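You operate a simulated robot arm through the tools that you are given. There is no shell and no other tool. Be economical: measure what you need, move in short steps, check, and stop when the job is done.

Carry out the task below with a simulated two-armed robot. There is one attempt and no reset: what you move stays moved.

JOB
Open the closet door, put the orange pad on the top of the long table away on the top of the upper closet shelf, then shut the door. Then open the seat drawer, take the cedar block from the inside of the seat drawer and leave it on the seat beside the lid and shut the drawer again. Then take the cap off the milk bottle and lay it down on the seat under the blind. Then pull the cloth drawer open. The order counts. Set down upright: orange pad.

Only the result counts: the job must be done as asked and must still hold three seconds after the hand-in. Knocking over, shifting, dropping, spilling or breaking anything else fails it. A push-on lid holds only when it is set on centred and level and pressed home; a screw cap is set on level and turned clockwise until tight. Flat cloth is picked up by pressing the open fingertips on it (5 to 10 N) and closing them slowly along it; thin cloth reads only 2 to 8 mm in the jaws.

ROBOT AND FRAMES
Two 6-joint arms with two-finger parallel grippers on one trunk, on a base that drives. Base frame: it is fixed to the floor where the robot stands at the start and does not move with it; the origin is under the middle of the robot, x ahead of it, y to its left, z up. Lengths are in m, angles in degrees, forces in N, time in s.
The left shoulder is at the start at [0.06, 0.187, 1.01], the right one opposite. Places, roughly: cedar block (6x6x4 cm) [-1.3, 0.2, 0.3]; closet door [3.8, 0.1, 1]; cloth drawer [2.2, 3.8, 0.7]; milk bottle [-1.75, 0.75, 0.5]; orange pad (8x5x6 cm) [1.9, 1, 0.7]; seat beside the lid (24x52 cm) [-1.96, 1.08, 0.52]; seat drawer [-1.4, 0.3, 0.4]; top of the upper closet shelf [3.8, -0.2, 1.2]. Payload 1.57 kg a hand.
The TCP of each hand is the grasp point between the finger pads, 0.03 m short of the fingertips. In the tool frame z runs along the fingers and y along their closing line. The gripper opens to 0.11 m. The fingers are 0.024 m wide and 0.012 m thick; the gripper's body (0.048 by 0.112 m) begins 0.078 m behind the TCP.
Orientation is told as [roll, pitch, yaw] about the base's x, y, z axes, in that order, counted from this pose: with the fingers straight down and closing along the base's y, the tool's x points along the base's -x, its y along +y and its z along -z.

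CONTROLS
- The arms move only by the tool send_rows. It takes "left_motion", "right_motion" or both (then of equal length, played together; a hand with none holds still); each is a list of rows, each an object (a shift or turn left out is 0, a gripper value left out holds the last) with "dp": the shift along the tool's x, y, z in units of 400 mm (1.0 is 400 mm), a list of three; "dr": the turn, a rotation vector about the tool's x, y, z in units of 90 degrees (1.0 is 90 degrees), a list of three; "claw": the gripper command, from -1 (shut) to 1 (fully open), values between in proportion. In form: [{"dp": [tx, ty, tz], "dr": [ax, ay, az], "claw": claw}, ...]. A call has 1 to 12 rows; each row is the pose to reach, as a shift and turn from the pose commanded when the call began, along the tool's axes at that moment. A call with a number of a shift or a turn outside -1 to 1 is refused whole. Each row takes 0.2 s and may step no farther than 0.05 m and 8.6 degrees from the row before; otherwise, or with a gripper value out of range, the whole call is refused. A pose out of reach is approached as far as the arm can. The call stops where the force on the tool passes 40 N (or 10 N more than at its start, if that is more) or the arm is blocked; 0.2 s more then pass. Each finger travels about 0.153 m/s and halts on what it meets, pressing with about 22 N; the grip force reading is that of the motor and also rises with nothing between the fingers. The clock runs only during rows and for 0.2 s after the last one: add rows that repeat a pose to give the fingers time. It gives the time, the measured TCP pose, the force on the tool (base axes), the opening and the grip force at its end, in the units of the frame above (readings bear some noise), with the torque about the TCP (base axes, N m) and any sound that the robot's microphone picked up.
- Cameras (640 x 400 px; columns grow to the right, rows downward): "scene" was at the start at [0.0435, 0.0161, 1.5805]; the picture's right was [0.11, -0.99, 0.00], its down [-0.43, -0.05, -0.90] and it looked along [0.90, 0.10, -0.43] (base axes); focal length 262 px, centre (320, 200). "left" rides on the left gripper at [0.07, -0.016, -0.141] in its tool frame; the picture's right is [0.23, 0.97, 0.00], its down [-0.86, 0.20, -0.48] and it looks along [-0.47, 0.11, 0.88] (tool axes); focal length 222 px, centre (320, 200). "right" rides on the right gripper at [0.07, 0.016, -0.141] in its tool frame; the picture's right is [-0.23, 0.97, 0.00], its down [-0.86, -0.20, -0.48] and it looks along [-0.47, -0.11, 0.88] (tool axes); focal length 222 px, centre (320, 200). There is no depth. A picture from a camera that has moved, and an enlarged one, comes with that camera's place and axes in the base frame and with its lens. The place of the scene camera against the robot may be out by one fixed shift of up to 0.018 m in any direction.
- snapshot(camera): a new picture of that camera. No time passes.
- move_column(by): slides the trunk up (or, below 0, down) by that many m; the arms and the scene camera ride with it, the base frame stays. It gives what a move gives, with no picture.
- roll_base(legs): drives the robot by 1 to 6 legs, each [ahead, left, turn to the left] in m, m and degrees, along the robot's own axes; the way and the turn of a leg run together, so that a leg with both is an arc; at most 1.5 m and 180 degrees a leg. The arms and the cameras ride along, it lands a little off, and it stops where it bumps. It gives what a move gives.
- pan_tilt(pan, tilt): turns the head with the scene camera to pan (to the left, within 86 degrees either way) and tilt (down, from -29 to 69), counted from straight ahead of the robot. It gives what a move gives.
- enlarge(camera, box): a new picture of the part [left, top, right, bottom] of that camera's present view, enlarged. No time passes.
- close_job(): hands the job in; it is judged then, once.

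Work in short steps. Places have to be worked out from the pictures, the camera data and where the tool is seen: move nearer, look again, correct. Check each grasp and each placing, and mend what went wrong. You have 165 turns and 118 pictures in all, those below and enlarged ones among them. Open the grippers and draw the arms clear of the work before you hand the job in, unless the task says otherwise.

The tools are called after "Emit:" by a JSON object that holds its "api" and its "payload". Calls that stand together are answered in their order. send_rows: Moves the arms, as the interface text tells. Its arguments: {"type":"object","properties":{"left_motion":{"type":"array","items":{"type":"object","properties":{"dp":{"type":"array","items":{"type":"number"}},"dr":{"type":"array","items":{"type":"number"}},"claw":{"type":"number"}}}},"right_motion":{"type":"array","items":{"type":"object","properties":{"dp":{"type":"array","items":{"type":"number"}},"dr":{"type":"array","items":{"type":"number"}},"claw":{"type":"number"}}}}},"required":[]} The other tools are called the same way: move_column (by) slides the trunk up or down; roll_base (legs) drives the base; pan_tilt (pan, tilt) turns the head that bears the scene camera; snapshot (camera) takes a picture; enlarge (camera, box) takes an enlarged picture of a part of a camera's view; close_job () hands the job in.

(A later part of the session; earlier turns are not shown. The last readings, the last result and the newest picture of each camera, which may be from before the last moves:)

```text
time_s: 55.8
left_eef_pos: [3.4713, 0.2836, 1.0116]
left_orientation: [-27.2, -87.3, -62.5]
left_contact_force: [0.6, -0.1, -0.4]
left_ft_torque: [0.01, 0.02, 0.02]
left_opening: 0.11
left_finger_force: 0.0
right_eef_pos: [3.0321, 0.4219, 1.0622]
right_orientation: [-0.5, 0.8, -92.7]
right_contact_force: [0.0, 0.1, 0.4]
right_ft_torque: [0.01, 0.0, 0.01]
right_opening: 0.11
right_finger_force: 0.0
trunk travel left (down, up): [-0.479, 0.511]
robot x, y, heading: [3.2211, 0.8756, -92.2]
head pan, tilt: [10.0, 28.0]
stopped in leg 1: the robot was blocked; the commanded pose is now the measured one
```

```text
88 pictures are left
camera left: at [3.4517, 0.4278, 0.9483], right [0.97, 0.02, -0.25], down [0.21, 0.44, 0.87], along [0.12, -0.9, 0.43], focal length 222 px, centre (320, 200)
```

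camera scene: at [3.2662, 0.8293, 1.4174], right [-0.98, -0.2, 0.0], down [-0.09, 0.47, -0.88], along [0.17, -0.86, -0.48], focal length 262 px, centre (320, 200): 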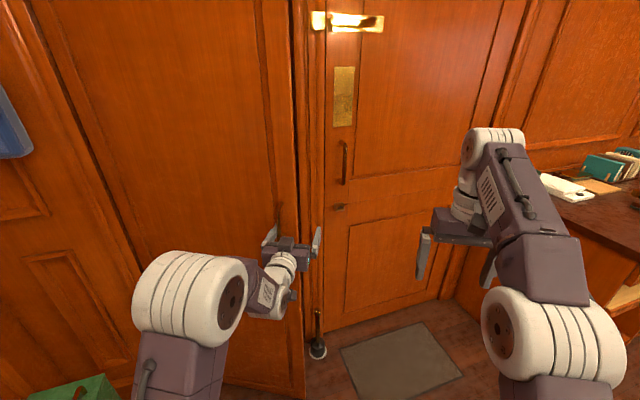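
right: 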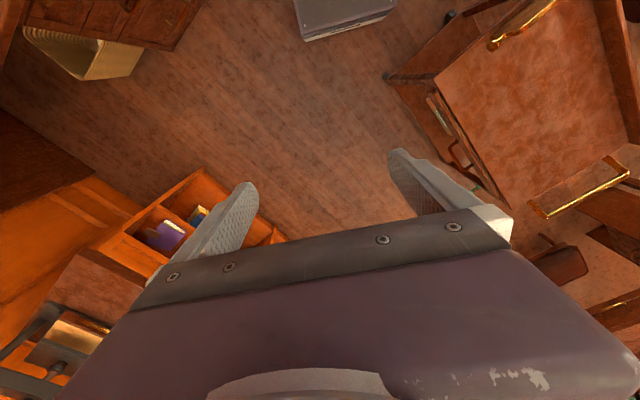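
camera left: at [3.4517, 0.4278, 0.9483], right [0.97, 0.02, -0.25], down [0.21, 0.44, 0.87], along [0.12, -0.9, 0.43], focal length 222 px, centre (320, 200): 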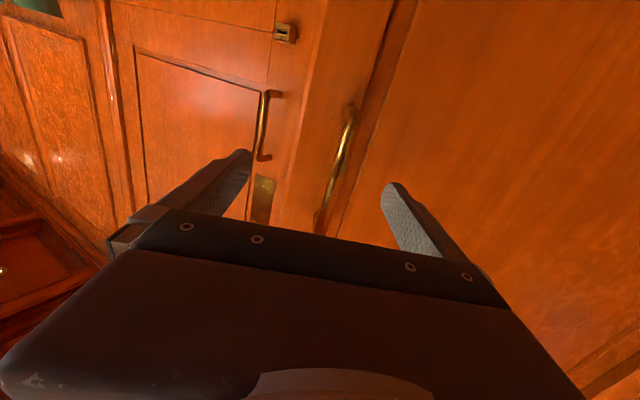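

The base is blocked behind by the counter. I raise the trunk so the fingers clear the top of the bar, then move right freely.

Emit:
{"api": "move_column", "payload": {"by": 0.14}}

Emit:
{"api": "roll_base", "payload": {"legs": [[-0.02, -0.08, 0], [-0.06, -0.12, 0]]}}

Emit:
{"api": "snapshot", "payload": {"camera": "scene"}}

Emit:
{"api": "snapshot", "payload": {"camera": "left"}}

```text
time_s: 57.4
left_eef_pos: [3.464, 0.2905, 1.1546]
left_orientation: [-25.2, -87.8, -64.5]
left_contact_force: [-0.6, -0.2, 0.6]
left_ft_torque: [-0.01, 0.01, -0.02]
left_opening: 0.1103
left_finger_force: 0.1
right_eef_pos: [3.0256, 0.4284, 1.2003]
right_orientation: [-0.1, 0.3, -92.7]
right_contact_force: [0.0, 0.5, -0.9]
right_ft_torque: [0.02, -0.03, -0.01]
right_opening: 0.1098
right_finger_force: 0.1
trunk travel left (down, up): [-0.619, 0.371]
robot x, y, heading: [3.2211, 0.8777, -92.2]
head pan, tilt: [10.0, 28.0]
```

```text
time_s: 59.4
left_eef_pos: [3.2704, 0.3786, 1.155]
left_orientation: [-26.4, -87.8, -63.1]
left_contact_force: [-0.2, 0.3, 0.2]
left_ft_torque: [0.01, 0.0, -0.02]
left_opening: 0.1101
left_finger_force: 0.1
right_eef_pos: [2.8317, 0.5169, 1.2016]
right_orientation: [-0.3, 0.4, -92.6]
right_contact_force: [-0.1, -1.1, 0.1]
right_ft_torque: [0.04, 0.01, -0.03]
right_opening: 0.11
right_finger_force: 0.0
trunk travel left (down, up): [-0.619, 0.371]
robot x, y, heading: [3.0188, 0.9688, -92.4]
head pan, tilt: [10.0, 28.0]
```

```text
87 pictures are left
camera scene: at [3.0504, 0.9423, 1.5562], right [-0.99, -0.13, 0.0], down [-0.06, 0.47, -0.88], along [0.12, -0.87, -0.47], focal length 262 px, centre (320, 200)
```

scene: 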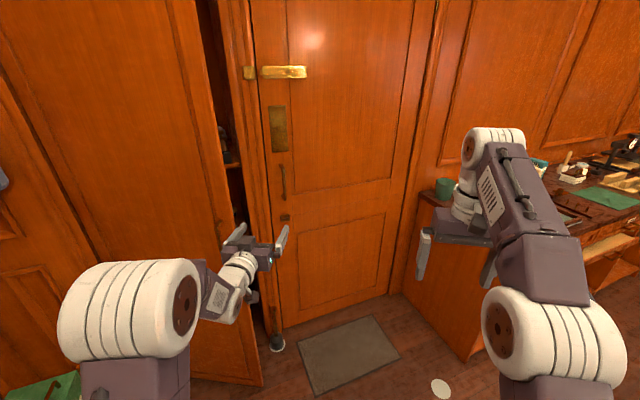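

```text
86 pictures are left
camera left: at [3.2514, 0.5223, 1.0902], right [0.97, 0.02, -0.24], down [0.21, 0.45, 0.87], along [0.12, -0.89, 0.43], focal length 222 px, centre (320, 200)
```

left: 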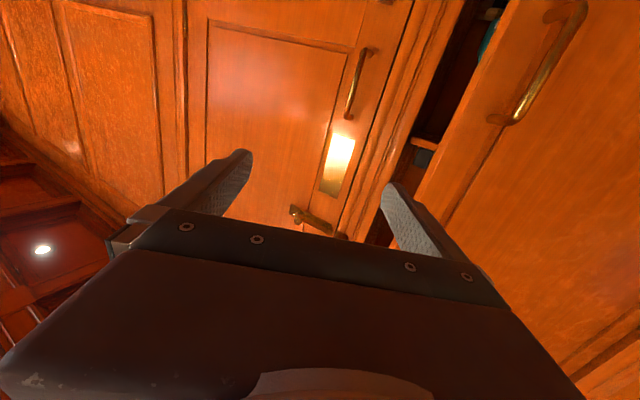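

Released cleanly, door ~30° open. Now I'll approach from the right with heading about -25° so that the left hand can enter the gap behind the door and push it open.

Emit:
{"api": "roll_base", "payload": {"legs": [[0.37, -0.405, 0], [0, 0, 67], [0.28, -0.3, 0]]}}

Emit:
{"api": "snapshot", "payload": {"camera": "scene"}}

Emit:
{"api": "snapshot", "payload": {"camera": "left"}}

```text
time_s: 67.6
left_eef_pos: [3.365, 0.2223, 1.1548]
left_orientation: [-24.9, -87.8, 2.4]
left_contact_force: [-0.7, 0.8, -0.1]
left_ft_torque: [0.01, 0.03, 0.0]
left_opening: 0.1099
left_finger_force: 0.1
right_eef_pos: [3.0678, -0.1284, 1.2018]
right_orientation: [-0.2, 0.4, -25.4]
right_contact_force: [-0.1, -0.5, -0.8]
right_ft_torque: [0.0, -0.02, -0.03]
right_opening: 0.1098
right_finger_force: 0.0
trunk travel left (down, up): [-0.619, 0.371]
robot x, y, heading: [2.7255, 0.2185, -24.6]
head pan, tilt: [10.0, 28.0]
```

```text
85 pictures are left
camera scene: at [2.7728, 0.2313, 1.5563], right [-0.26, -0.97, 0.0], down [-0.45, 0.12, -0.88], along [0.85, -0.23, -0.47], focal length 262 px, centre (320, 200)
```

scene: 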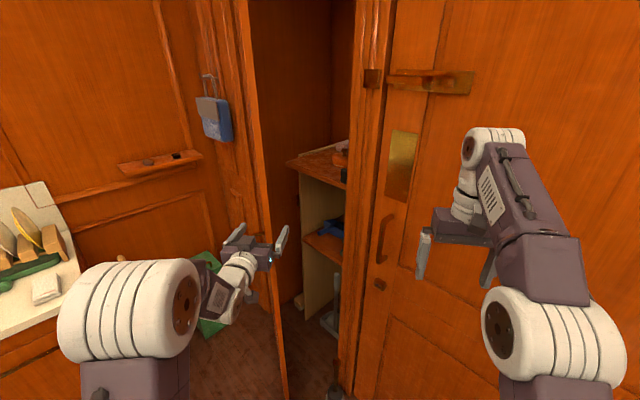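

```text
84 pictures are left
camera left: at [3.225, 0.2615, 1.0906], right [0.36, 0.9, -0.24], down [-0.33, 0.37, 0.87], along [0.87, -0.23, 0.43], focal length 222 px, centre (320, 200)
```

left: 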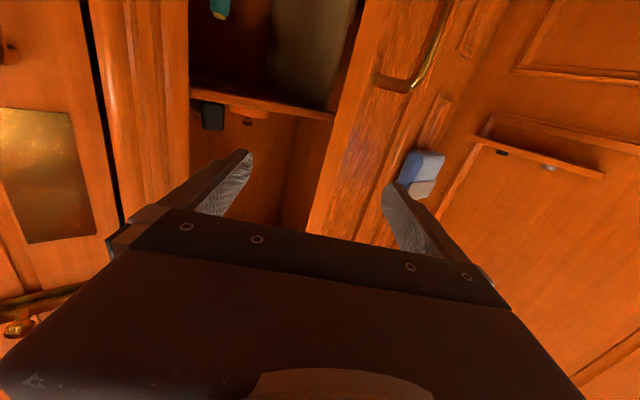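

The closet interior is visible. I close the left fingers, pull the right arm back to keep it off the wall, then slip right and forward into the gap.

Emit:
{"api": "send_rows", "payload": {"left_motion": [{"claw": -0.5}, {"claw": -1}, {"claw": -1}, {"claw": -1}, {"claw": -1}], "right_motion": [{"dp": [0.1, 0, 0]}, {"dp": [0.2, 0, 0]}, {"dp": [0.3, 0, 0]}, {"dp": [0.4, 0, 0]}, {"dp": [0.45, 0, 0]}]}}

Emit:
{"api": "roll_base", "payload": {"legs": [[0, -0.065, 0], [0.17, 0, 0]]}}

Emit:
{"api": "snapshot", "payload": {"camera": "scene"}}

```text
time_s: 68.8
left_eef_pos: [3.3642, 0.2233, 1.1552]
left_orientation: [-25.6, -87.9, 3.3]
left_contact_force: [-0.6, 0.4, -0.8]
left_ft_torque: [0.0, -0.03, -0.01]
left_opening: 0.0
left_finger_force: 21.7
right_eef_pos: [2.9041, -0.0499, 1.2015]
right_orientation: [-0.2, 0.3, -25.4]
right_contact_force: [-0.5, 0.8, 0.3]
right_ft_torque: [-0.04, -0.01, -0.01]
right_opening: 0.1099
right_finger_force: 0.0
trunk travel left (down, up): [-0.619, 0.371]
robot x, y, heading: [2.7282, 0.2236, -25.2]
head pan, tilt: [10.0, 28.0]
```

```text
time_s: 70.9
left_eef_pos: [3.4864, 0.0993, 1.1582]
left_orientation: [-34.1, -87.8, 11.6]
left_contact_force: [-0.1, 1.3, 0.6]
left_ft_torque: [0.01, 0.03, -0.08]
left_opening: 0.0002
left_finger_force: 21.4
right_eef_pos: [3.0258, -0.1732, 1.2047]
right_orientation: [-0.5, 0.2, -25.6]
right_contact_force: [0.2, 0.3, 0.3]
right_ft_torque: [-0.09, 0.0, -0.01]
right_opening: 0.1103
right_finger_force: 0.0
trunk travel left (down, up): [-0.619, 0.371]
robot x, y, heading: [2.8517, 0.0949, -25.3]
head pan, tilt: [10.0, 28.0]
```

```text
83 pictures are left
camera scene: at [2.8872, 0.114, 1.5573], right [-0.26, -0.97, 0.01], down [-0.45, 0.12, -0.89], along [0.85, -0.23, -0.46], focal length 262 px, centre (320, 200)
```

scene: 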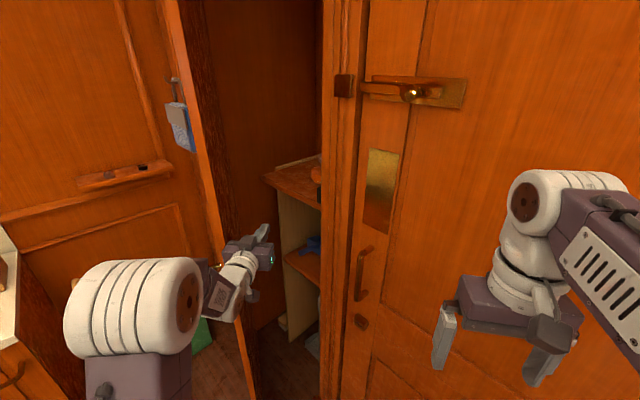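

The hand is behind the door. I push it open by moving the robot left.

Emit:
{"api": "roll_base", "payload": {"legs": [[0, 0.25, 0], [0.0, 0.2, 0]]}}

Emit:
{"api": "snapshot", "payload": {"camera": "scene"}}

```text
time_s: 73.9
left_eef_pos: [3.6842, 0.4914, 1.1521]
left_orientation: [-20.4, -87.6, -2.2]
left_contact_force: [-0.1, 0.1, -0.1]
left_ft_torque: [0.0, 0.01, 0.03]
left_opening: 0.0
left_finger_force: 21.4
right_eef_pos: [3.2228, 0.2206, 1.1997]
right_orientation: [-0.1, 0.7, -25.7]
right_contact_force: [-0.3, 0.5, 0.1]
right_ft_torque: [0.01, 0.01, -0.01]
right_opening: 0.1099
right_finger_force: 0.1
trunk travel left (down, up): [-0.619, 0.371]
robot x, y, heading: [3.0396, 0.5005, -25.7]
head pan, tilt: [10.0, 28.0]
```

```text
82 pictures are left
camera scene: at [3.0879, 0.5061, 1.5563], right [-0.27, -0.96, 0.0], down [-0.45, 0.13, -0.88], along [0.85, -0.23, -0.47], focal length 262 px, centre (320, 200)
```

scene: 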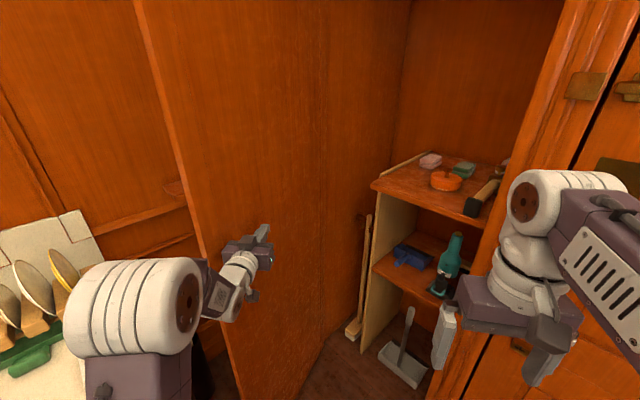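

The door stands wide open and the upper shelf (sponges, tape, hammer) has free space. Now I back away and turn toward the long table to find the orange pad.

Emit:
{"api": "roll_base", "payload": {"legs": [[-0.28, 0, 0], [0, 0, 144]]}}

Emit:
{"api": "pan_tilt", "payload": {"pan": 30, "tilt": 38}}

Emit:
{"api": "snapshot", "payload": {"camera": "scene"}}

```text
time_s: 81.7
left_eef_pos: [2.2862, 1.0174, 1.1529]
left_orientation: [-21.7, -87.5, 141.4]
left_contact_force: [-1.3, -0.4, 0.6]
left_ft_torque: [-0.01, -0.02, 0.0]
left_opening: 0.0
left_finger_force: 21.5
right_eef_pos: [2.8179, 0.9506, 1.2008]
right_orientation: [-0.2, 0.7, 116.6]
right_contact_force: [-1.0, 0.1, -0.8]
right_ft_torque: [-0.02, 0.02, 0.01]
right_opening: 0.1101
right_finger_force: 0.0
trunk travel left (down, up): [-0.619, 0.371]
robot x, y, heading: [2.791, 0.622, 116.9]
head pan, tilt: [10.0, 28.0]
```

```text
time_s: 82.5
left_eef_pos: [2.2849, 1.0169, 1.1519]
left_orientation: [-21.6, -87.6, 141.1]
left_contact_force: [-0.5, -0.1, 0.7]
left_ft_torque: [0.0, 0.0, -0.01]
left_opening: 0.0
left_finger_force: 21.5
right_eef_pos: [2.8175, 0.9502, 1.2008]
right_orientation: [-0.2, 0.7, 116.6]
right_contact_force: [0.5, 0.0, -0.1]
right_ft_torque: [0.0, -0.01, -0.04]
right_opening: 0.1101
right_finger_force: 0.1
trunk travel left (down, up): [-0.619, 0.371]
robot x, y, heading: [2.7904, 0.6163, 117.0]
head pan, tilt: [30.0, 38.0]
```

```text
81 pictures are left
camera scene: at [2.7573, 0.6194, 1.5408], right [0.55, 0.84, 0.0], down [0.52, -0.34, -0.79], along [-0.66, 0.43, -0.62], focal length 262 px, centre (320, 200)
```

scene: 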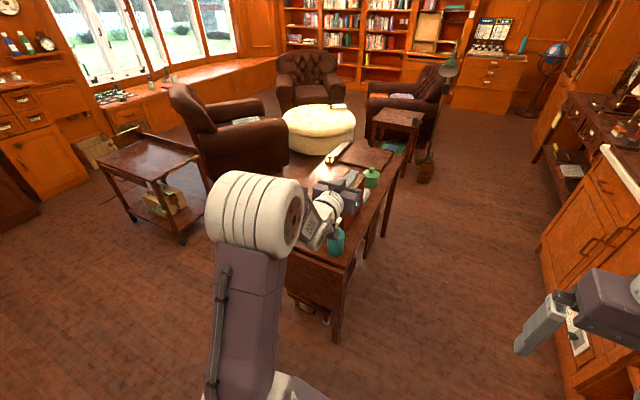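

I see the table's near end. I move left in front of it and tilt the left tool to 45° down, jaws open, to see the pad.

Emit:
{"api": "roll_base", "payload": {"legs": [[0.0, 0.55, 0]]}}

Emit:
{"api": "send_rows", "payload": {"left_motion": [{"dr": [0, 0.09, 0], "claw": 0}, {"dr": [0, 0.18, 0], "claw": 1}, {"dr": [0, 0.27, 0], "claw": 1}, {"dr": [0, 0.36, 0], "claw": 1}, {"dr": [0, 0.45, 0], "claw": 1}, {"dr": [0, 0.5, 0], "claw": 1}]}}

Emit:
{"api": "snapshot", "payload": {"camera": "left"}}

Emit:
{"api": "snapshot", "payload": {"camera": "scene"}}

```text
time_s: 85.7
left_eef_pos: [1.7997, 0.7714, 1.1516]
left_orientation: [-21.6, -87.6, 141.0]
left_contact_force: [-1.0, 0.3, 0.3]
left_ft_torque: [0.0, 0.02, 0.01]
left_opening: 0.0001
left_finger_force: 21.0
right_eef_pos: [2.3303, 0.7035, 1.2004]
right_orientation: [-0.3, 0.7, 116.4]
right_contact_force: [-0.6, -0.6, 0.6]
right_ft_torque: [0.01, -0.01, 0.04]
right_opening: 0.11
right_finger_force: 0.0
trunk travel left (down, up): [-0.619, 0.371]
robot x, y, heading: [2.3084, 0.3724, 117.1]
head pan, tilt: [30.0, 38.0]
```

```text
time_s: 87.1
left_eef_pos: [1.7931, 0.7628, 1.1467]
left_orientation: [-2.1, -43.1, 120.4]
left_contact_force: [-0.2, -0.3, -0.2]
left_ft_torque: [0.01, -0.01, -0.01]
left_opening: 0.1097
left_finger_force: 0.1
left hand out of reach, approached as far as the arm can: row 4, 6
right_eef_pos: [2.3287, 0.7036, 1.2001]
right_orientation: [-0.2, 0.7, 116.3]
right_contact_force: [0.3, -0.3, 0.4]
right_ft_torque: [0.01, -0.02, -0.01]
right_opening: 0.1101
right_finger_force: 0.0
trunk travel left (down, up): [-0.619, 0.371]
robot x, y, heading: [2.3025, 0.3704, 116.7]
head pan, tilt: [30.0, 38.0]
```

```text
80 pictures are left
camera left: at [1.8769, 0.6418, 1.2038], right [-0.77, -0.62, -0.18], down [-0.34, 0.15, 0.93], along [-0.55, 0.77, -0.33], focal length 222 px, centre (320, 200)
```

left: 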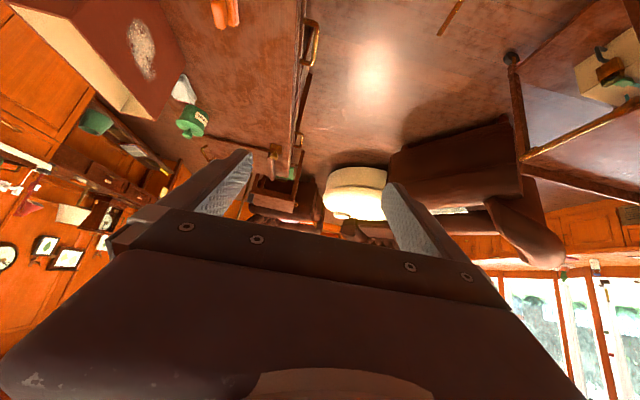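

```text
79 pictures are left
camera scene: at [2.2677, 0.3721, 1.5407], right [0.55, 0.84, 0.0], down [0.52, -0.34, -0.79], along [-0.66, 0.43, -0.62], focal length 262 px, centre (320, 200)
```

scene: 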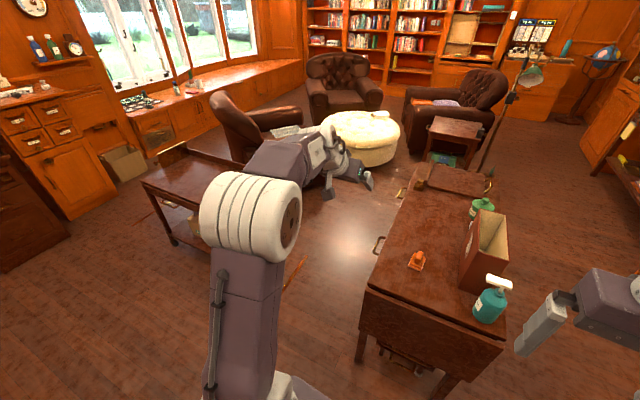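

The orange pad is on the table near (1.92, 1.03). I enlarge it.

Emit:
{"api": "enlarge", "payload": {"camera": "scene", "box": [340, 180, 532, 300]}}

```text
3.33 times, centred on (436, 240) of scene
camera zoom: at [2.2677, 0.3721, 1.5407], right [0.55, 0.84, 0.0], down [0.52, -0.34, -0.79], along [-0.66, 0.43, -0.62], focal length 875 px, centre (-67, 67)
```

zoom: 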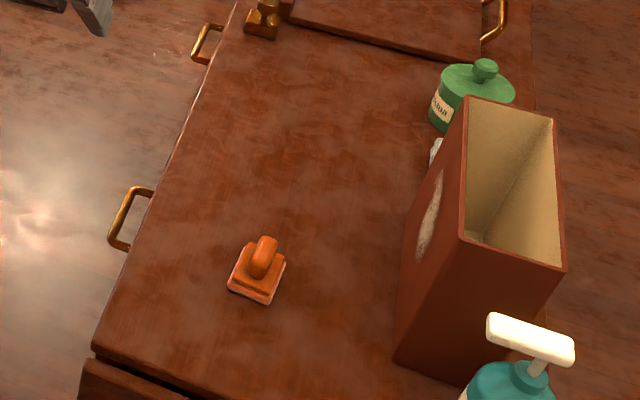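

The pad is a scrubber with a ridge handle along the table's length, so my jaws close across it. I align the base and arm above it, then lower the trunk partway.

Emit:
{"api": "roll_base", "payload": {"legs": [[0.1, -0.135, 0]]}}

Emit:
{"api": "send_rows", "payload": {"left_motion": [{"dp": [0, -0.08, 0]}, {"dp": [0, -0.16, 0]}, {"dp": [0, -0.24, 0]}, {"dp": [0, -0.25, 0]}], "right_motion": [{"dp": [0, 0, -0.1]}, {"dp": [0, 0, -0.2]}, {"dp": [0, 0, -0.3]}, {"dp": [0, 0, -0.4]}]}}

Emit:
{"api": "move_column", "payload": {"by": -0.22}}

Emit:
{"api": "snapshot", "payload": {"camera": "left"}}

Emit:
{"api": "snapshot", "payload": {"camera": "scene"}}

```text
time_s: 88.5
left_eef_pos: [1.8689, 0.9137, 1.1491]
left_orientation: [-1.9, -43.1, 120.5]
left_contact_force: [-0.1, -0.1, 0.1]
left_ft_torque: [0.0, -0.05, -0.01]
left_opening: 0.1101
left_finger_force: 0.1
right_eef_pos: [2.4043, 0.8534, 1.2004]
right_orientation: [-0.2, 0.7, 116.6]
right_contact_force: [0.1, 0.8, -0.3]
right_ft_torque: [0.01, -0.02, -0.01]
right_opening: 0.1098
right_finger_force: 0.0
trunk travel left (down, up): [-0.619, 0.371]
robot x, y, heading: [2.3759, 0.5215, 116.6]
head pan, tilt: [30.0, 38.0]
```

```text
time_s: 89.5
left_eef_pos: [1.8997, 0.9204, 1.1328]
left_orientation: [-3.1, -43.7, 120.5]
left_contact_force: [0.0, 0.4, 0.9]
left_ft_torque: [0.0, 0.0, 0.01]
left_opening: 0.11
left_finger_force: 0.1
left hand out of reach, approached as far as the arm can: row 1, 2, 3, 4
right_eef_pos: [2.4032, 0.8532, 1.2699]
right_orientation: [-0.1, 0.5, 116.4]
right_contact_force: [0.2, -0.5, 0.4]
right_ft_torque: [-0.01, -0.02, 0.01]
right_opening: 0.1099
right_finger_force: 0.0
right hand out of reach, approached as far as the arm can: row 2, 3, 4
trunk travel left (down, up): [-0.619, 0.371]
robot x, y, heading: [2.3794, 0.5259, 116.6]
head pan, tilt: [30.0, 38.0]
```

```text
time_s: 91.9
left_eef_pos: [1.901, 0.9216, 0.9138]
left_orientation: [-3.1, -43.6, 120.5]
left_contact_force: [0.8, 0.0, -0.1]
left_ft_torque: [-0.01, 0.01, -0.01]
left_opening: 0.1102
left_finger_force: 0.0
right_eef_pos: [2.4031, 0.8536, 1.0506]
right_orientation: [-0.1, 0.6, 116.5]
right_contact_force: [0.7, -0.4, 1.3]
right_ft_torque: [0.02, -0.01, 0.02]
right_opening: 0.1098
right_finger_force: 0.0
trunk travel left (down, up): [-0.399, 0.591]
robot x, y, heading: [2.3795, 0.5219, 116.7]
head pan, tilt: [30.0, 38.0]
```

```text
77 pictures are left
camera left: at [1.9831, 0.7971, 0.9679], right [-0.77, -0.6, -0.19], down [-0.34, 0.14, 0.93], along [-0.53, 0.78, -0.32], focal length 222 px, centre (320, 200)
```

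left: 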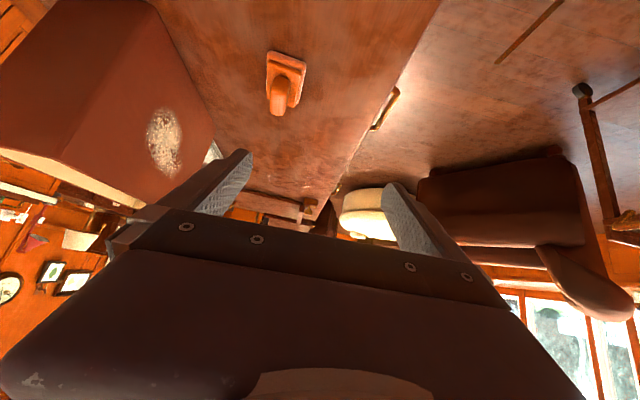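

```text
76 pictures are left
camera scene: at [2.3445, 0.5233, 1.3208], right [0.55, 0.84, 0.0], down [0.52, -0.34, -0.79], along [-0.66, 0.43, -0.62], focal length 262 px, centre (320, 200)
```

scene: 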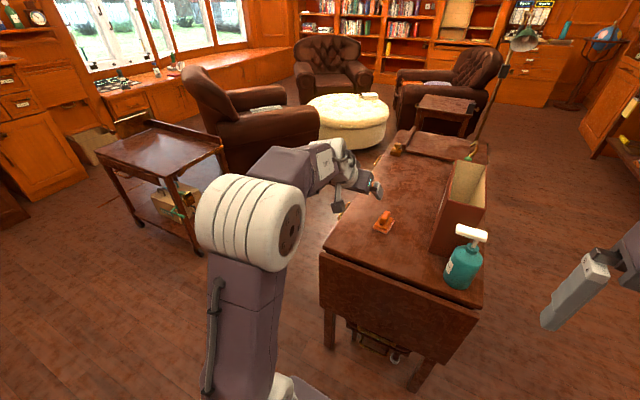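

Handle triangulates to about (1.90, 1.075, 0.715). I move the base right and slightly ahead, then send the arm forward/down above the pad.

Emit:
{"api": "roll_base", "payload": {"legs": [[0.06, -0.066, 0]]}}

Emit:
{"api": "send_rows", "payload": {"left_motion": [{"dp": [0.022, 0, 0.08]}, {"dp": [0.044, 0, 0.16]}, {"dp": [0.066, 0, 0.24]}, {"dp": [0.08, 0, 0.3]}]}}

Emit:
{"api": "snapshot", "payload": {"camera": "left"}}

```text
time_s: 93.0
left_eef_pos: [1.9312, 1.0038, 0.9134]
left_orientation: [-3.0, -43.7, 120.5]
left_contact_force: [0.5, -0.3, -0.9]
left_ft_torque: [-0.02, 0.0, 0.02]
left_opening: 0.1097
left_finger_force: 0.1
right_eef_pos: [2.4365, 0.9378, 1.0495]
right_orientation: [0.0, 0.6, 116.5]
right_contact_force: [0.3, 0.8, -0.2]
right_ft_torque: [-0.05, -0.02, 0.04]
right_opening: 0.1101
right_finger_force: 0.0
trunk travel left (down, up): [-0.399, 0.591]
robot x, y, heading: [2.4103, 0.6046, 116.9]
head pan, tilt: [30.0, 38.0]
```

```text
time_s: 94.0
left_eef_pos: [1.9066, 1.0597, 0.8036]
left_orientation: [-3.1, -43.7, 120.6]
left_contact_force: [0.5, 0.1, -0.5]
left_ft_torque: [0.01, 0.01, -0.01]
left_opening: 0.1104
left_finger_force: 0.1
right_eef_pos: [2.4345, 0.9371, 1.0497]
right_orientation: [-0.3, 0.6, 116.4]
right_contact_force: [0.6, -0.1, -0.5]
right_ft_torque: [0.01, -0.02, 0.0]
right_opening: 0.1099
right_finger_force: 0.1
trunk travel left (down, up): [-0.399, 0.591]
robot x, y, heading: [2.4082, 0.6064, 116.8]
head pan, tilt: [30.0, 38.0]
```

```text
75 pictures are left
camera left: at [1.9894, 0.9354, 0.8583], right [-0.77, -0.6, -0.19], down [-0.34, 0.14, 0.93], along [-0.53, 0.78, -0.32], focal length 222 px, centre (320, 200)
```

left: 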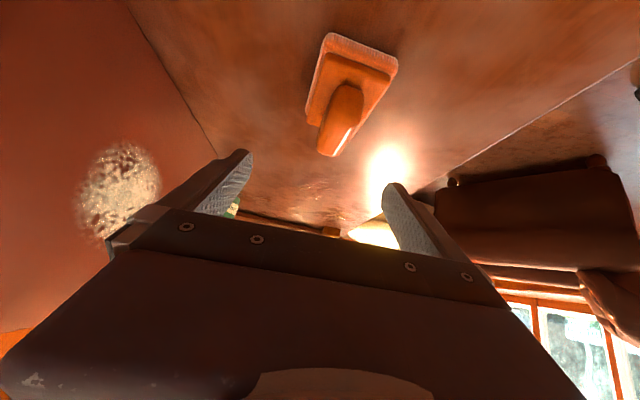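

I check the relation between fingers and pad from the scene camera.

Emit:
{"api": "enlarge", "payload": {"camera": "scene", "box": [270, 140, 430, 240]}}

```text
4.00 times, centred on (350, 190) of scene
camera zoom: at [2.3754, 0.6066, 1.3207], right [0.55, 0.84, 0.0], down [0.52, -0.34, -0.79], along [-0.66, 0.43, -0.62], focal length 1050 px, centre (200, 240)
```

zoom: 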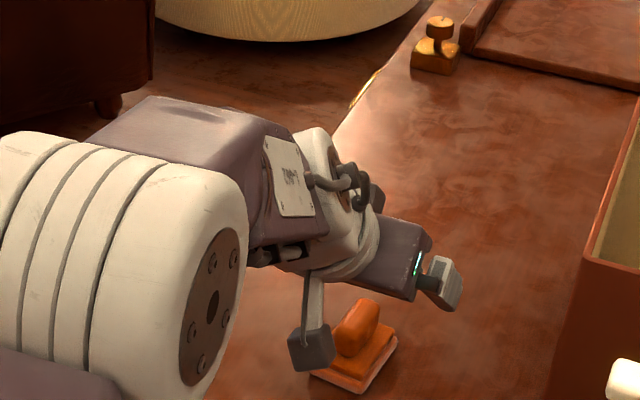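

The pad handle appears about 5-6 cm below the TCP. I descend slowly and look.

Emit:
{"api": "send_rows", "payload": {"left_motion": [{"dp": [0.035, 0, 0.023]}, {"dp": [0.07, 0, 0.046]}, {"dp": [0.106, 0, 0.07]}]}}

Emit:
{"api": "snapshot", "payload": {"camera": "left"}}

Emit:
{"api": "enlarge", "payload": {"camera": "scene", "box": [270, 140, 430, 240]}}

```text
time_s: 94.8
left_eef_pos: [1.9139, 1.0488, 0.7554]
left_orientation: [-3.1, -43.6, 120.5]
left_contact_force: [-0.2, -0.4, -0.9]
left_ft_torque: [0.02, -0.03, -0.01]
left_opening: 0.11
left_finger_force: 0.1
right_eef_pos: [2.4352, 0.9372, 1.0496]
right_orientation: [-0.2, 0.6, 116.4]
right_contact_force: [0.2, -1.1, -1.0]
right_ft_torque: [-0.05, -0.01, 0.01]
right_opening: 0.1097
right_finger_force: 0.0
trunk travel left (down, up): [-0.399, 0.591]
robot x, y, heading: [2.4093, 0.6057, 116.9]
head pan, tilt: [30.0, 38.0]
```

```text
73 pictures are left
camera left: at [1.9964, 0.9256, 0.8093], right [-0.77, -0.6, -0.19], down [-0.34, 0.14, 0.93], along [-0.53, 0.78, -0.32], focal length 222 px, centre (320, 200)
```

left: 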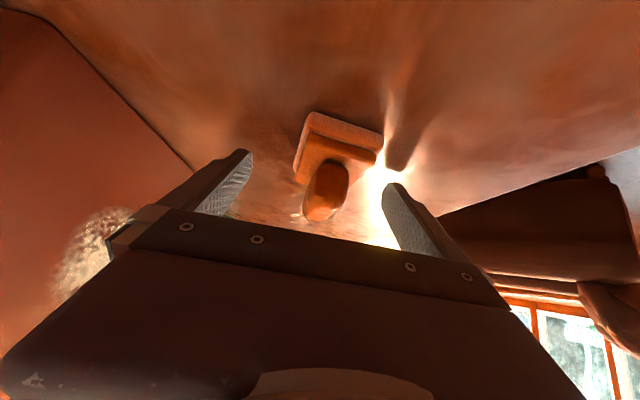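

```text
4.00 times, centred on (350, 190) of scene
camera zoom: at [2.3755, 0.6064, 1.3207], right [0.55, 0.84, 0.0], down [0.52, -0.34, -0.79], along [-0.66, 0.43, -0.62], focal length 1050 px, centre (200, 240)
```

zoom: 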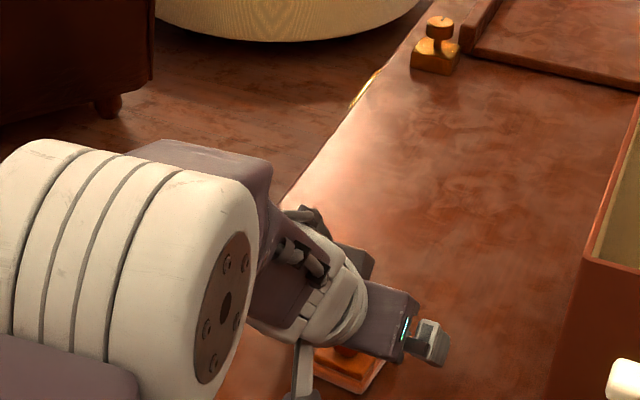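

The handle is right at the TCP between the jaws. I close.

Emit:
{"api": "send_rows", "payload": {"left_motion": [{"claw": 0.4}, {"claw": 0}, {"claw": -0.5}, {"claw": -1}, {"claw": -1}, {"claw": -1}]}}

Emit:
{"api": "snapshot", "payload": {"camera": "left"}}

```text
time_s: 96.2
left_eef_pos: [1.9136, 1.0482, 0.7543]
left_orientation: [-3.1, -43.7, 120.5]
left_contact_force: [0.4, -0.2, -0.3]
left_ft_torque: [0.0, 0.02, 0.0]
left_opening: 0.0498
left_finger_force: 22.0
right_eef_pos: [2.4354, 0.937, 1.0497]
right_orientation: [-0.2, 0.5, 116.5]
right_contact_force: [0.1, -0.3, 0.9]
right_ft_torque: [-0.03, 0.01, 0.04]
right_opening: 0.1103
right_finger_force: 0.1
trunk travel left (down, up): [-0.399, 0.591]
robot x, y, heading: [2.4077, 0.6049, 116.7]
head pan, tilt: [30.0, 38.0]
```

```text
71 pictures are left
camera left: at [1.9966, 0.9256, 0.8095], right [-0.77, -0.6, -0.19], down [-0.34, 0.14, 0.93], along [-0.53, 0.78, -0.32], focal length 222 px, centre (320, 200)
```

left: 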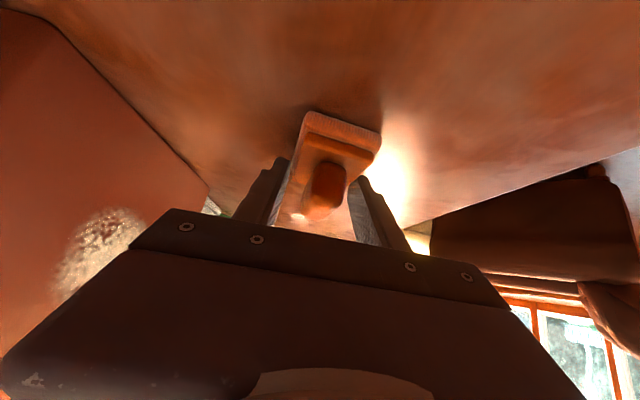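

Gripped on the 5 cm base (49.8 mm). I lift with the trunk and check.

Emit:
{"api": "move_column", "payload": {"by": 0.48}}

Emit:
{"api": "snapshot", "payload": {"camera": "left"}}

```text
refused: 0.48 is not a number from -0.4 to 0.4
```

```text
70 pictures are left
camera left: at [1.9966, 0.9256, 0.8095], right [-0.77, -0.6, -0.19], down [-0.34, 0.14, 0.93], along [-0.53, 0.78, -0.32], focal length 222 px, centre (320, 200)
```

left: 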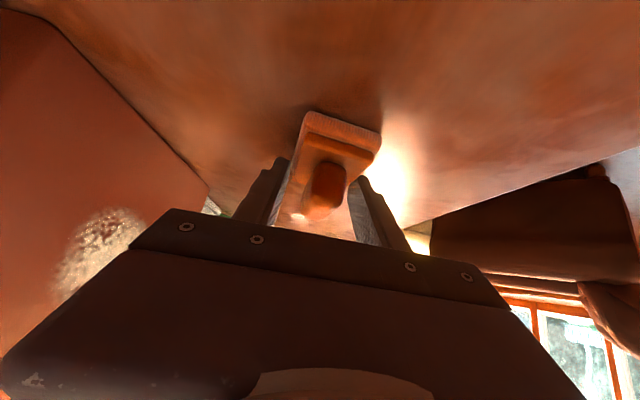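

I lift 0.4 and 0.08 in two steps, verifying the grasp.

Emit:
{"api": "move_column", "payload": {"by": 0.4}}

Emit:
{"api": "move_column", "payload": {"by": 0.1}}

Emit:
{"api": "roll_base", "payload": {"legs": [[-0.1, 0, 0], [0, 0, -90], [0, 0, -89], [0.29, 0.63, 0]]}}

Emit:
{"api": "pan_tilt", "payload": {"pan": 15, "tilt": 32}}

Emit:
{"api": "snapshot", "payload": {"camera": "scene"}}

Emit:
{"api": "snapshot", "payload": {"camera": "left"}}

```text
time_s: 100.0
left_eef_pos: [1.9153, 1.0483, 1.1537]
left_orientation: [-3.0, -43.6, 120.5]
left_contact_force: [-0.5, -0.1, -0.9]
left_ft_torque: [-0.04, -0.04, -0.01]
left_opening: 0.0495
left_finger_force: 22.7
right_eef_pos: [2.4354, 0.9376, 1.4497]
right_orientation: [-0.2, 0.5, 116.5]
right_contact_force: [0.0, -0.9, -0.3]
right_ft_torque: [-0.01, 0.02, 0.01]
right_opening: 0.1102
right_finger_force: 0.1
trunk travel left (down, up): [-0.799, 0.191]
robot x, y, heading: [2.4074, 0.6042, 116.7]
head pan, tilt: [30.0, 38.0]
```

```text
time_s: 101.3
left_eef_pos: [1.9133, 1.0489, 1.2536]
left_orientation: [-3.2, -43.6, 120.5]
left_contact_force: [-0.6, -0.7, -0.3]
left_ft_torque: [0.0, 0.01, -0.01]
left_opening: 0.0497
left_finger_force: 22.2
right_eef_pos: [2.4356, 0.9373, 1.5489]
right_orientation: [-0.2, 0.6, 116.4]
right_contact_force: [0.5, -0.1, -0.5]
right_ft_torque: [0.0, 0.01, 0.0]
right_opening: 0.1098
right_finger_force: 0.1
trunk travel left (down, up): [-0.899, 0.091]
robot x, y, heading: [2.4083, 0.6069, 116.7]
head pan, tilt: [30.0, 38.0]
```

```text
time_s: 113.6
left_eef_pos: [3.6375, 0.0866, 1.2555]
left_orientation: [-2.9, -43.6, -60.4]
left_contact_force: [-0.4, 0.4, -0.7]
left_ft_torque: [0.02, -0.02, 0.02]
left_opening: 0.0493
left_finger_force: 21.9
right_eef_pos: [3.1174, 0.2059, 1.5492]
right_orientation: [-0.2, 0.6, -64.1]
right_contact_force: [-0.8, 1.3, 0.1]
right_ft_torque: [0.02, -0.05, 0.0]
right_opening: 0.1099
right_finger_force: 0.1
trunk travel left (down, up): [-0.899, 0.091]
robot x, y, heading: [3.1506, 0.538, -64.0]
head pan, tilt: [30.0, 38.0]
```

```text
time_s: 114.3
left_eef_pos: [3.6387, 0.0877, 1.2554]
left_orientation: [-3.2, -43.5, -60.3]
left_contact_force: [0.6, -0.4, -1.4]
left_ft_torque: [0.01, -0.01, 0.0]
left_opening: 0.0491
left_finger_force: 22.6
right_eef_pos: [3.1193, 0.2071, 1.5508]
right_orientation: [-0.2, 0.6, -64.2]
right_contact_force: [0.9, 0.1, 0.5]
right_ft_torque: [-0.02, 0.0, -0.03]
right_opening: 0.1102
right_finger_force: 0.0
trunk travel left (down, up): [-0.899, 0.091]
robot x, y, heading: [3.1486, 0.5323, -63.9]
head pan, tilt: [15.0, 32.0]
```

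```text
69 pictures are left
camera scene: at [3.1942, 0.5296, 1.8299], right [-0.75, -0.66, 0.0], down [-0.35, 0.4, -0.85], along [0.56, -0.64, -0.53], focal length 262 px, centre (320, 200)
```

scene: 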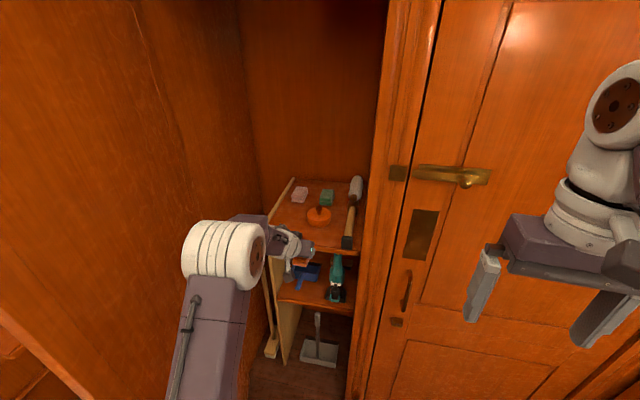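

```text
68 pictures are left
camera left: at [3.5573, 0.2121, 1.3095], right [0.78, 0.59, -0.2], down [0.34, -0.15, 0.93], along [0.52, -0.79, -0.32], focal length 222 px, centre (320, 200)
```

left: 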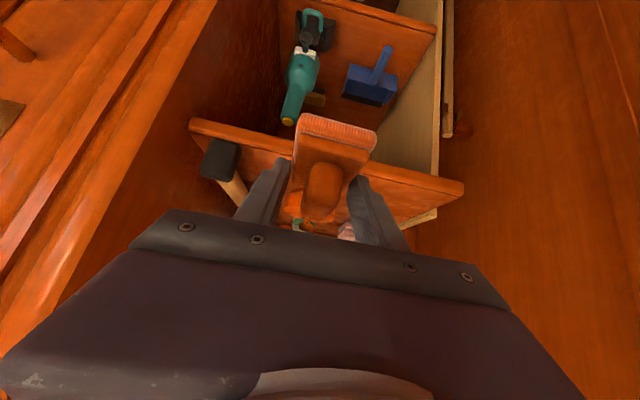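

The pad is held; shelf top at z≈1.19, front edge from (3.54,-0.05) to (3.80,0.12), with free space front-left. I raise a little and drive so that the pad comes over about (3.75,-0.01).

Emit:
{"api": "move_column", "payload": {"by": 0.06}}

Emit:
{"api": "roll_base", "payload": {"legs": [[0.141, 0.058, 0]]}}

Emit:
{"api": "snapshot", "payload": {"camera": "left"}}

Emit:
{"api": "snapshot", "payload": {"camera": "scene"}}

```text
time_s: 115.3
left_eef_pos: [3.6383, 0.0868, 1.3133]
left_orientation: [-3.1, -43.5, -60.2]
left_contact_force: [-0.3, 0.0, -0.4]
left_ft_torque: [0.03, -0.02, 0.04]
left_opening: 0.0492
left_finger_force: 22.4
right_eef_pos: [3.1196, 0.2059, 1.6101]
right_orientation: [-0.2, 0.7, -64.1]
right_contact_force: [0.3, 0.1, -0.6]
right_ft_torque: [0.0, -0.02, -0.03]
right_opening: 0.1101
right_finger_force: 0.1
trunk travel left (down, up): [-0.959, 0.031]
robot x, y, heading: [3.1521, 0.5349, -63.8]
head pan, tilt: [15.0, 32.0]
```

```text
time_s: 116.7
left_eef_pos: [3.7508, -0.0134, 1.3161]
left_orientation: [-3.0, -43.8, -60.4]
left_contact_force: [0.0, 0.3, -1.0]
left_ft_torque: [-0.02, -0.03, 0.01]
left_opening: 0.0492
left_finger_force: 22.1
right_eef_pos: [3.2312, 0.1069, 1.6108]
right_orientation: [-0.1, 0.4, -64.2]
right_contact_force: [-0.3, -0.3, -0.3]
right_ft_torque: [-0.09, -0.01, 0.0]
right_opening: 0.11
right_finger_force: 0.1
trunk travel left (down, up): [-0.959, 0.031]
robot x, y, heading: [3.2651, 0.4376, -63.7]
head pan, tilt: [15.0, 32.0]
```

```text
67 pictures are left
camera left: at [3.6684, 0.1131, 1.3712], right [0.78, 0.59, -0.19], down [0.34, -0.14, 0.93], along [0.52, -0.79, -0.32], focal length 222 px, centre (320, 200)
```

left: 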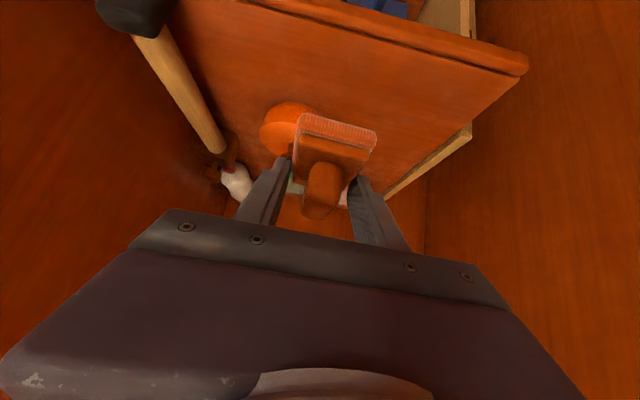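

```text
66 pictures are left
camera scene: at [3.304, 0.4317, 1.8901], right [-0.75, -0.66, 0.0], down [-0.35, 0.4, -0.85], along [0.56, -0.64, -0.53], focal length 262 px, centre (320, 200)
```

scene: 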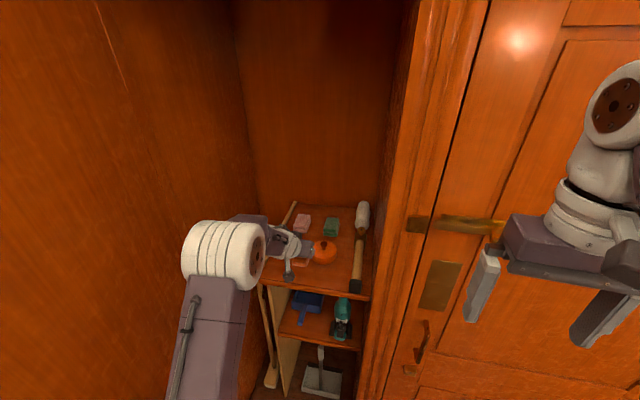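

Re-triangulating, the shelf top is z≈1.15 and the pad is just inside the front edge; the tape lies behind. I advance 5 cm and 2 cm left, then lower.

Emit:
{"api": "roll_base", "payload": {"legs": [[0.048, 0.025, 0]]}}

Emit:
{"api": "move_column", "payload": {"by": -0.075}}

Emit:
{"api": "snapshot", "payload": {"camera": "left"}}

Emit:
{"api": "enlarge", "payload": {"camera": "scene", "box": [220, 190, 412, 310]}}

```text
time_s: 117.7
left_eef_pos: [3.7862, -0.0396, 1.3212]
left_orientation: [-2.8, -44.1, -60.5]
left_contact_force: [-0.3, 0.7, -1.4]
left_ft_torque: [0.02, -0.04, 0.05]
left_opening: 0.0495
left_finger_force: 21.9
right_eef_pos: [3.2658, 0.0812, 1.6122]
right_orientation: [0.1, 0.1, -64.2]
right_contact_force: [-1.0, 1.6, 0.2]
right_ft_torque: [-0.04, -0.1, 0.03]
right_opening: 0.1099
right_finger_force: 0.0
trunk travel left (down, up): [-0.959, 0.031]
robot x, y, heading: [3.3044, 0.4038, -64.2]
head pan, tilt: [15.0, 32.0]
```

```text
time_s: 118.8
left_eef_pos: [3.7975, -0.0475, 1.2393]
left_orientation: [-3.2, -43.6, -60.3]
left_contact_force: [-0.4, 0.4, -1.3]
left_ft_torque: [-0.01, 0.02, 0.01]
left_opening: 0.0491
left_finger_force: 21.4
right_eef_pos: [3.2772, 0.0727, 1.5342]
right_orientation: [-0.3, 0.6, -64.2]
right_contact_force: [-0.1, -0.1, 0.1]
right_ft_torque: [-0.01, 0.04, 0.01]
right_opening: 0.1101
right_finger_force: 0.0
trunk travel left (down, up): [-0.884, 0.106]
robot x, y, heading: [3.3059, 0.4005, -63.9]
head pan, tilt: [15.0, 32.0]
```

```text
65 pictures are left
camera left: at [3.7155, 0.078, 1.2941], right [0.78, 0.59, -0.2], down [0.34, -0.15, 0.93], along [0.52, -0.79, -0.32], focal length 222 px, centre (320, 200)
```

left: 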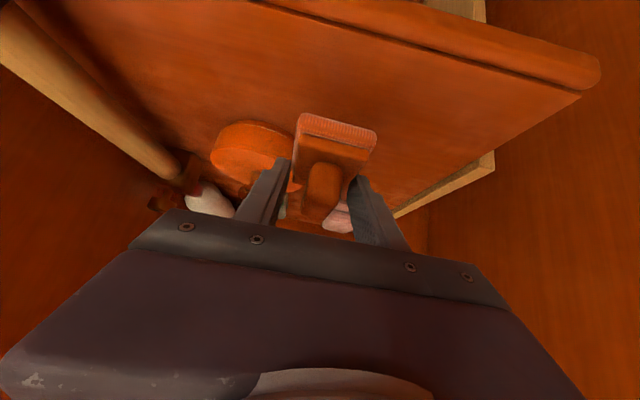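

```text
3.33 times, centred on (316, 250) of scene
camera zoom: at [3.3529, 0.3952, 1.8149], right [-0.75, -0.66, 0.0], down [-0.35, 0.4, -0.85], along [0.56, -0.64, -0.53], focal length 875 px, centre (333, 33)
```

zoom: 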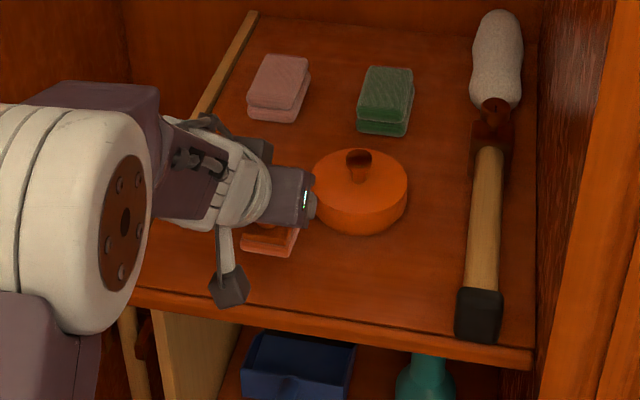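

The right finger is close to the orange pot. I shift 2.5 cm left and 1.5 cm back before lowering.

Emit:
{"api": "roll_base", "payload": {"legs": [[-0.018, 0.027, 0]]}}

Emit:
{"api": "send_rows", "payload": {"left_motion": [{"dp": [0.025, 0, 0.025]}, {"dp": [0.05, 0, 0.05]}]}}

Emit:
{"api": "snapshot", "payload": {"camera": "left"}}

Emit:
{"api": "enlarge", "payload": {"camera": "scene", "box": [220, 190, 412, 310]}}

```text
time_s: 119.7
left_eef_pos: [3.8068, -0.0252, 1.2388]
left_orientation: [-2.6, -43.4, -60.7]
left_contact_force: [-1.3, 0.5, -0.5]
left_ft_torque: [0.03, -0.05, 0.05]
left_opening: 0.0492
left_finger_force: 21.7
right_eef_pos: [3.2866, 0.0933, 1.5326]
right_orientation: [0.1, 0.6, -64.3]
right_contact_force: [-1.6, -0.6, 0.7]
right_ft_torque: [0.07, -0.08, 0.01]
right_opening: 0.11
right_finger_force: 0.2
trunk travel left (down, up): [-0.884, 0.106]
robot x, y, heading: [3.3203, 0.4318, -63.9]
head pan, tilt: [15.0, 32.0]
```

```text
time_s: 120.2
left_eef_pos: [3.8083, -0.0219, 1.2112]
left_orientation: [-3.0, -43.6, -60.6]
left_contact_force: [0.3, -0.7, -1.1]
left_ft_torque: [0.04, -0.04, 0.03]
left_opening: 0.0491
left_finger_force: 22.3
right_eef_pos: [3.2909, 0.0976, 1.5332]
right_orientation: [-0.1, 0.7, -64.3]
right_contact_force: [-0.7, -0.2, -0.1]
right_ft_torque: [0.04, 0.01, 0.01]
right_opening: 0.11
right_finger_force: 0.0
trunk travel left (down, up): [-0.884, 0.106]
robot x, y, heading: [3.3275, 0.4305, -64.0]
head pan, tilt: [15.0, 32.0]
```

```text
63 pictures are left
camera left: at [3.7277, 0.104, 1.2657], right [0.78, 0.59, -0.19], down [0.34, -0.15, 0.93], along [0.52, -0.79, -0.32], focal length 222 px, centre (320, 200)
```

left: 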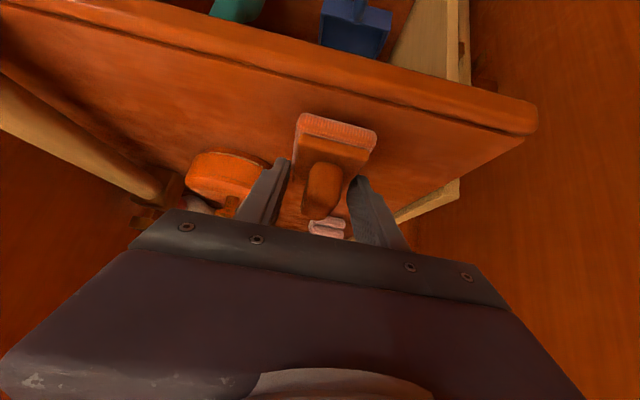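

```text
3.33 times, centred on (316, 250) of scene
camera zoom: at [3.3655, 0.4202, 1.815], right [-0.75, -0.66, 0.0], down [-0.35, 0.4, -0.85], along [0.56, -0.64, -0.53], focal length 875 px, centre (333, 33)
```

zoom: 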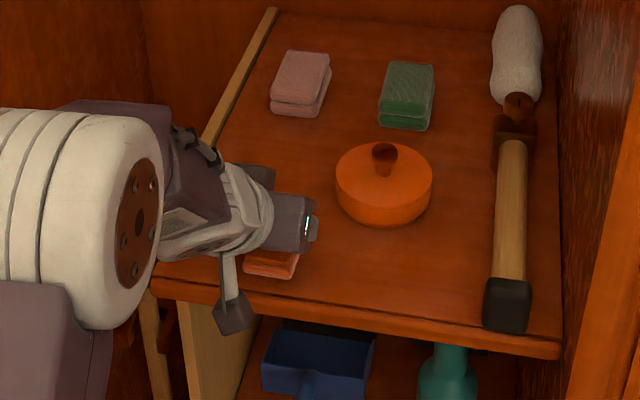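

The pad is still above the shelf and near its front edge; I move 3 cm forward, then down 3 cm.

Emit:
{"api": "send_rows", "payload": {"left_motion": [{"dp": [-0.027, 0, 0.027]}, {"dp": [-0.053, 0, 0.053]}, {"dp": [-0.035, 0, 0.071]}, {"dp": [-0.018, 0, 0.089]}, {"dp": [0.0, 0, 0.106]}]}}

Emit:
{"api": "enlarge", "payload": {"camera": "scene", "box": [220, 190, 412, 310]}}

```text
time_s: 121.5
left_eef_pos: [3.8216, -0.0456, 1.1931]
left_orientation: [-3.1, -45.0, -60.4]
left_contact_force: [-5.5, 7.1, 14.9]
left_ft_torque: [0.28, -0.14, 0.18]
left_opening: 0.0494
left_finger_force: 22.1
right_eef_pos: [3.2895, 0.105, 1.5361]
right_orientation: [-0.1, 0.3, -64.3]
right_contact_force: [0.0, -0.2, 0.6]
right_ft_torque: [-0.02, 0.01, 0.0]
right_opening: 0.1099
right_finger_force: 0.0
trunk travel left (down, up): [-0.884, 0.106]
robot x, y, heading: [3.3238, 0.4311, -63.7]
head pan, tilt: [15.0, 32.0]
stopped in row 5 (left hand): the force on the tool passed its limit (the readings are from after the stop); the commanded pose is now the measured one
```

```text
3.33 times, centred on (316, 250) of scene
camera zoom: at [3.3627, 0.4294, 1.815], right [-0.75, -0.66, 0.0], down [-0.35, 0.4, -0.85], along [0.56, -0.64, -0.53], focal length 875 px, centre (333, 33)
```

zoom: 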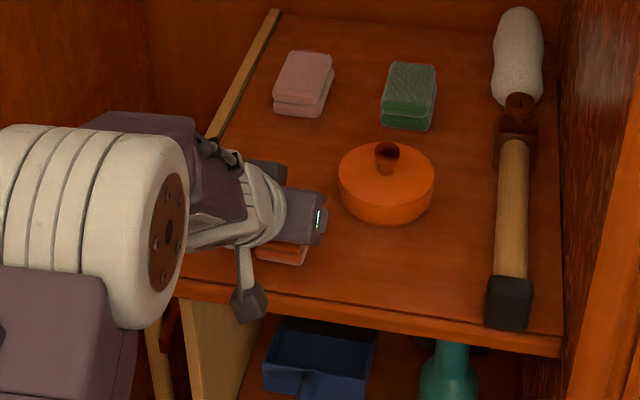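

Contact: pad rests on the shelf with room to the front edge and the pot. I ease, open partly, and withdraw along the tool axis.

Emit:
{"api": "send_rows", "payload": {"left_motion": [{"dp": [-0.003, 0, -0.003]}, {"dp": [-0.003, 0, -0.003], "claw": 0.1}, {"dp": [-0.003, 0, -0.003], "claw": 0.3}, {"dp": [-0.003, 0, -0.003], "claw": 0.3}]}}

Emit:
{"api": "send_rows", "payload": {"left_motion": [{"dp": [0, 0, -0.05]}, {"dp": [0, 0, -0.12]}, {"dp": [0, 0, -0.2]}]}}

Emit:
{"api": "snapshot", "payload": {"camera": "left"}}

```text
time_s: 122.5
left_eef_pos: [3.8215, -0.0472, 1.1936]
left_orientation: [-3.0, -44.8, -60.6]
left_contact_force: [-10.7, 2.1, 11.5]
left_ft_torque: [0.12, -0.11, 0.13]
left_opening: 0.0635
left_finger_force: 0.0
right_eef_pos: [3.2876, 0.1028, 1.5354]
right_orientation: [-0.1, 0.4, -64.2]
right_contact_force: [0.3, 0.4, -0.3]
right_ft_torque: [-0.03, 0.02, -0.01]
right_opening: 0.1101
right_finger_force: 0.0
trunk travel left (down, up): [-0.884, 0.106]
robot x, y, heading: [3.3253, 0.4319, -64.1]
head pan, tilt: [15.0, 32.0]
```

```text
time_s: 123.3
left_eef_pos: [3.8006, 0.0029, 1.2481]
left_orientation: [-3.1, -44.6, -60.4]
left_contact_force: [0.0, 0.5, 1.0]
left_ft_torque: [0.0, -0.05, 0.05]
left_opening: 0.0718
left_finger_force: 0.0
right_eef_pos: [3.2902, 0.1029, 1.5346]
right_orientation: [-0.1, 0.4, -64.3]
right_contact_force: [0.0, 0.2, -0.1]
right_ft_torque: [-0.07, -0.01, 0.01]
right_opening: 0.11
right_finger_force: 0.1
trunk travel left (down, up): [-0.884, 0.106]
robot x, y, heading: [3.3234, 0.4274, -63.9]
head pan, tilt: [15.0, 32.0]
```

```text
60 pictures are left
camera left: at [3.717, 0.1288, 1.3008], right [0.78, 0.59, -0.2], down [0.33, -0.13, 0.93], along [0.52, -0.8, -0.3], focal length 222 px, centre (320, 200)
```

left: 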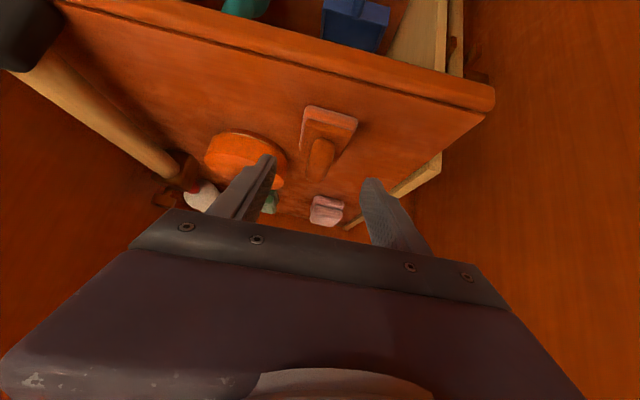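

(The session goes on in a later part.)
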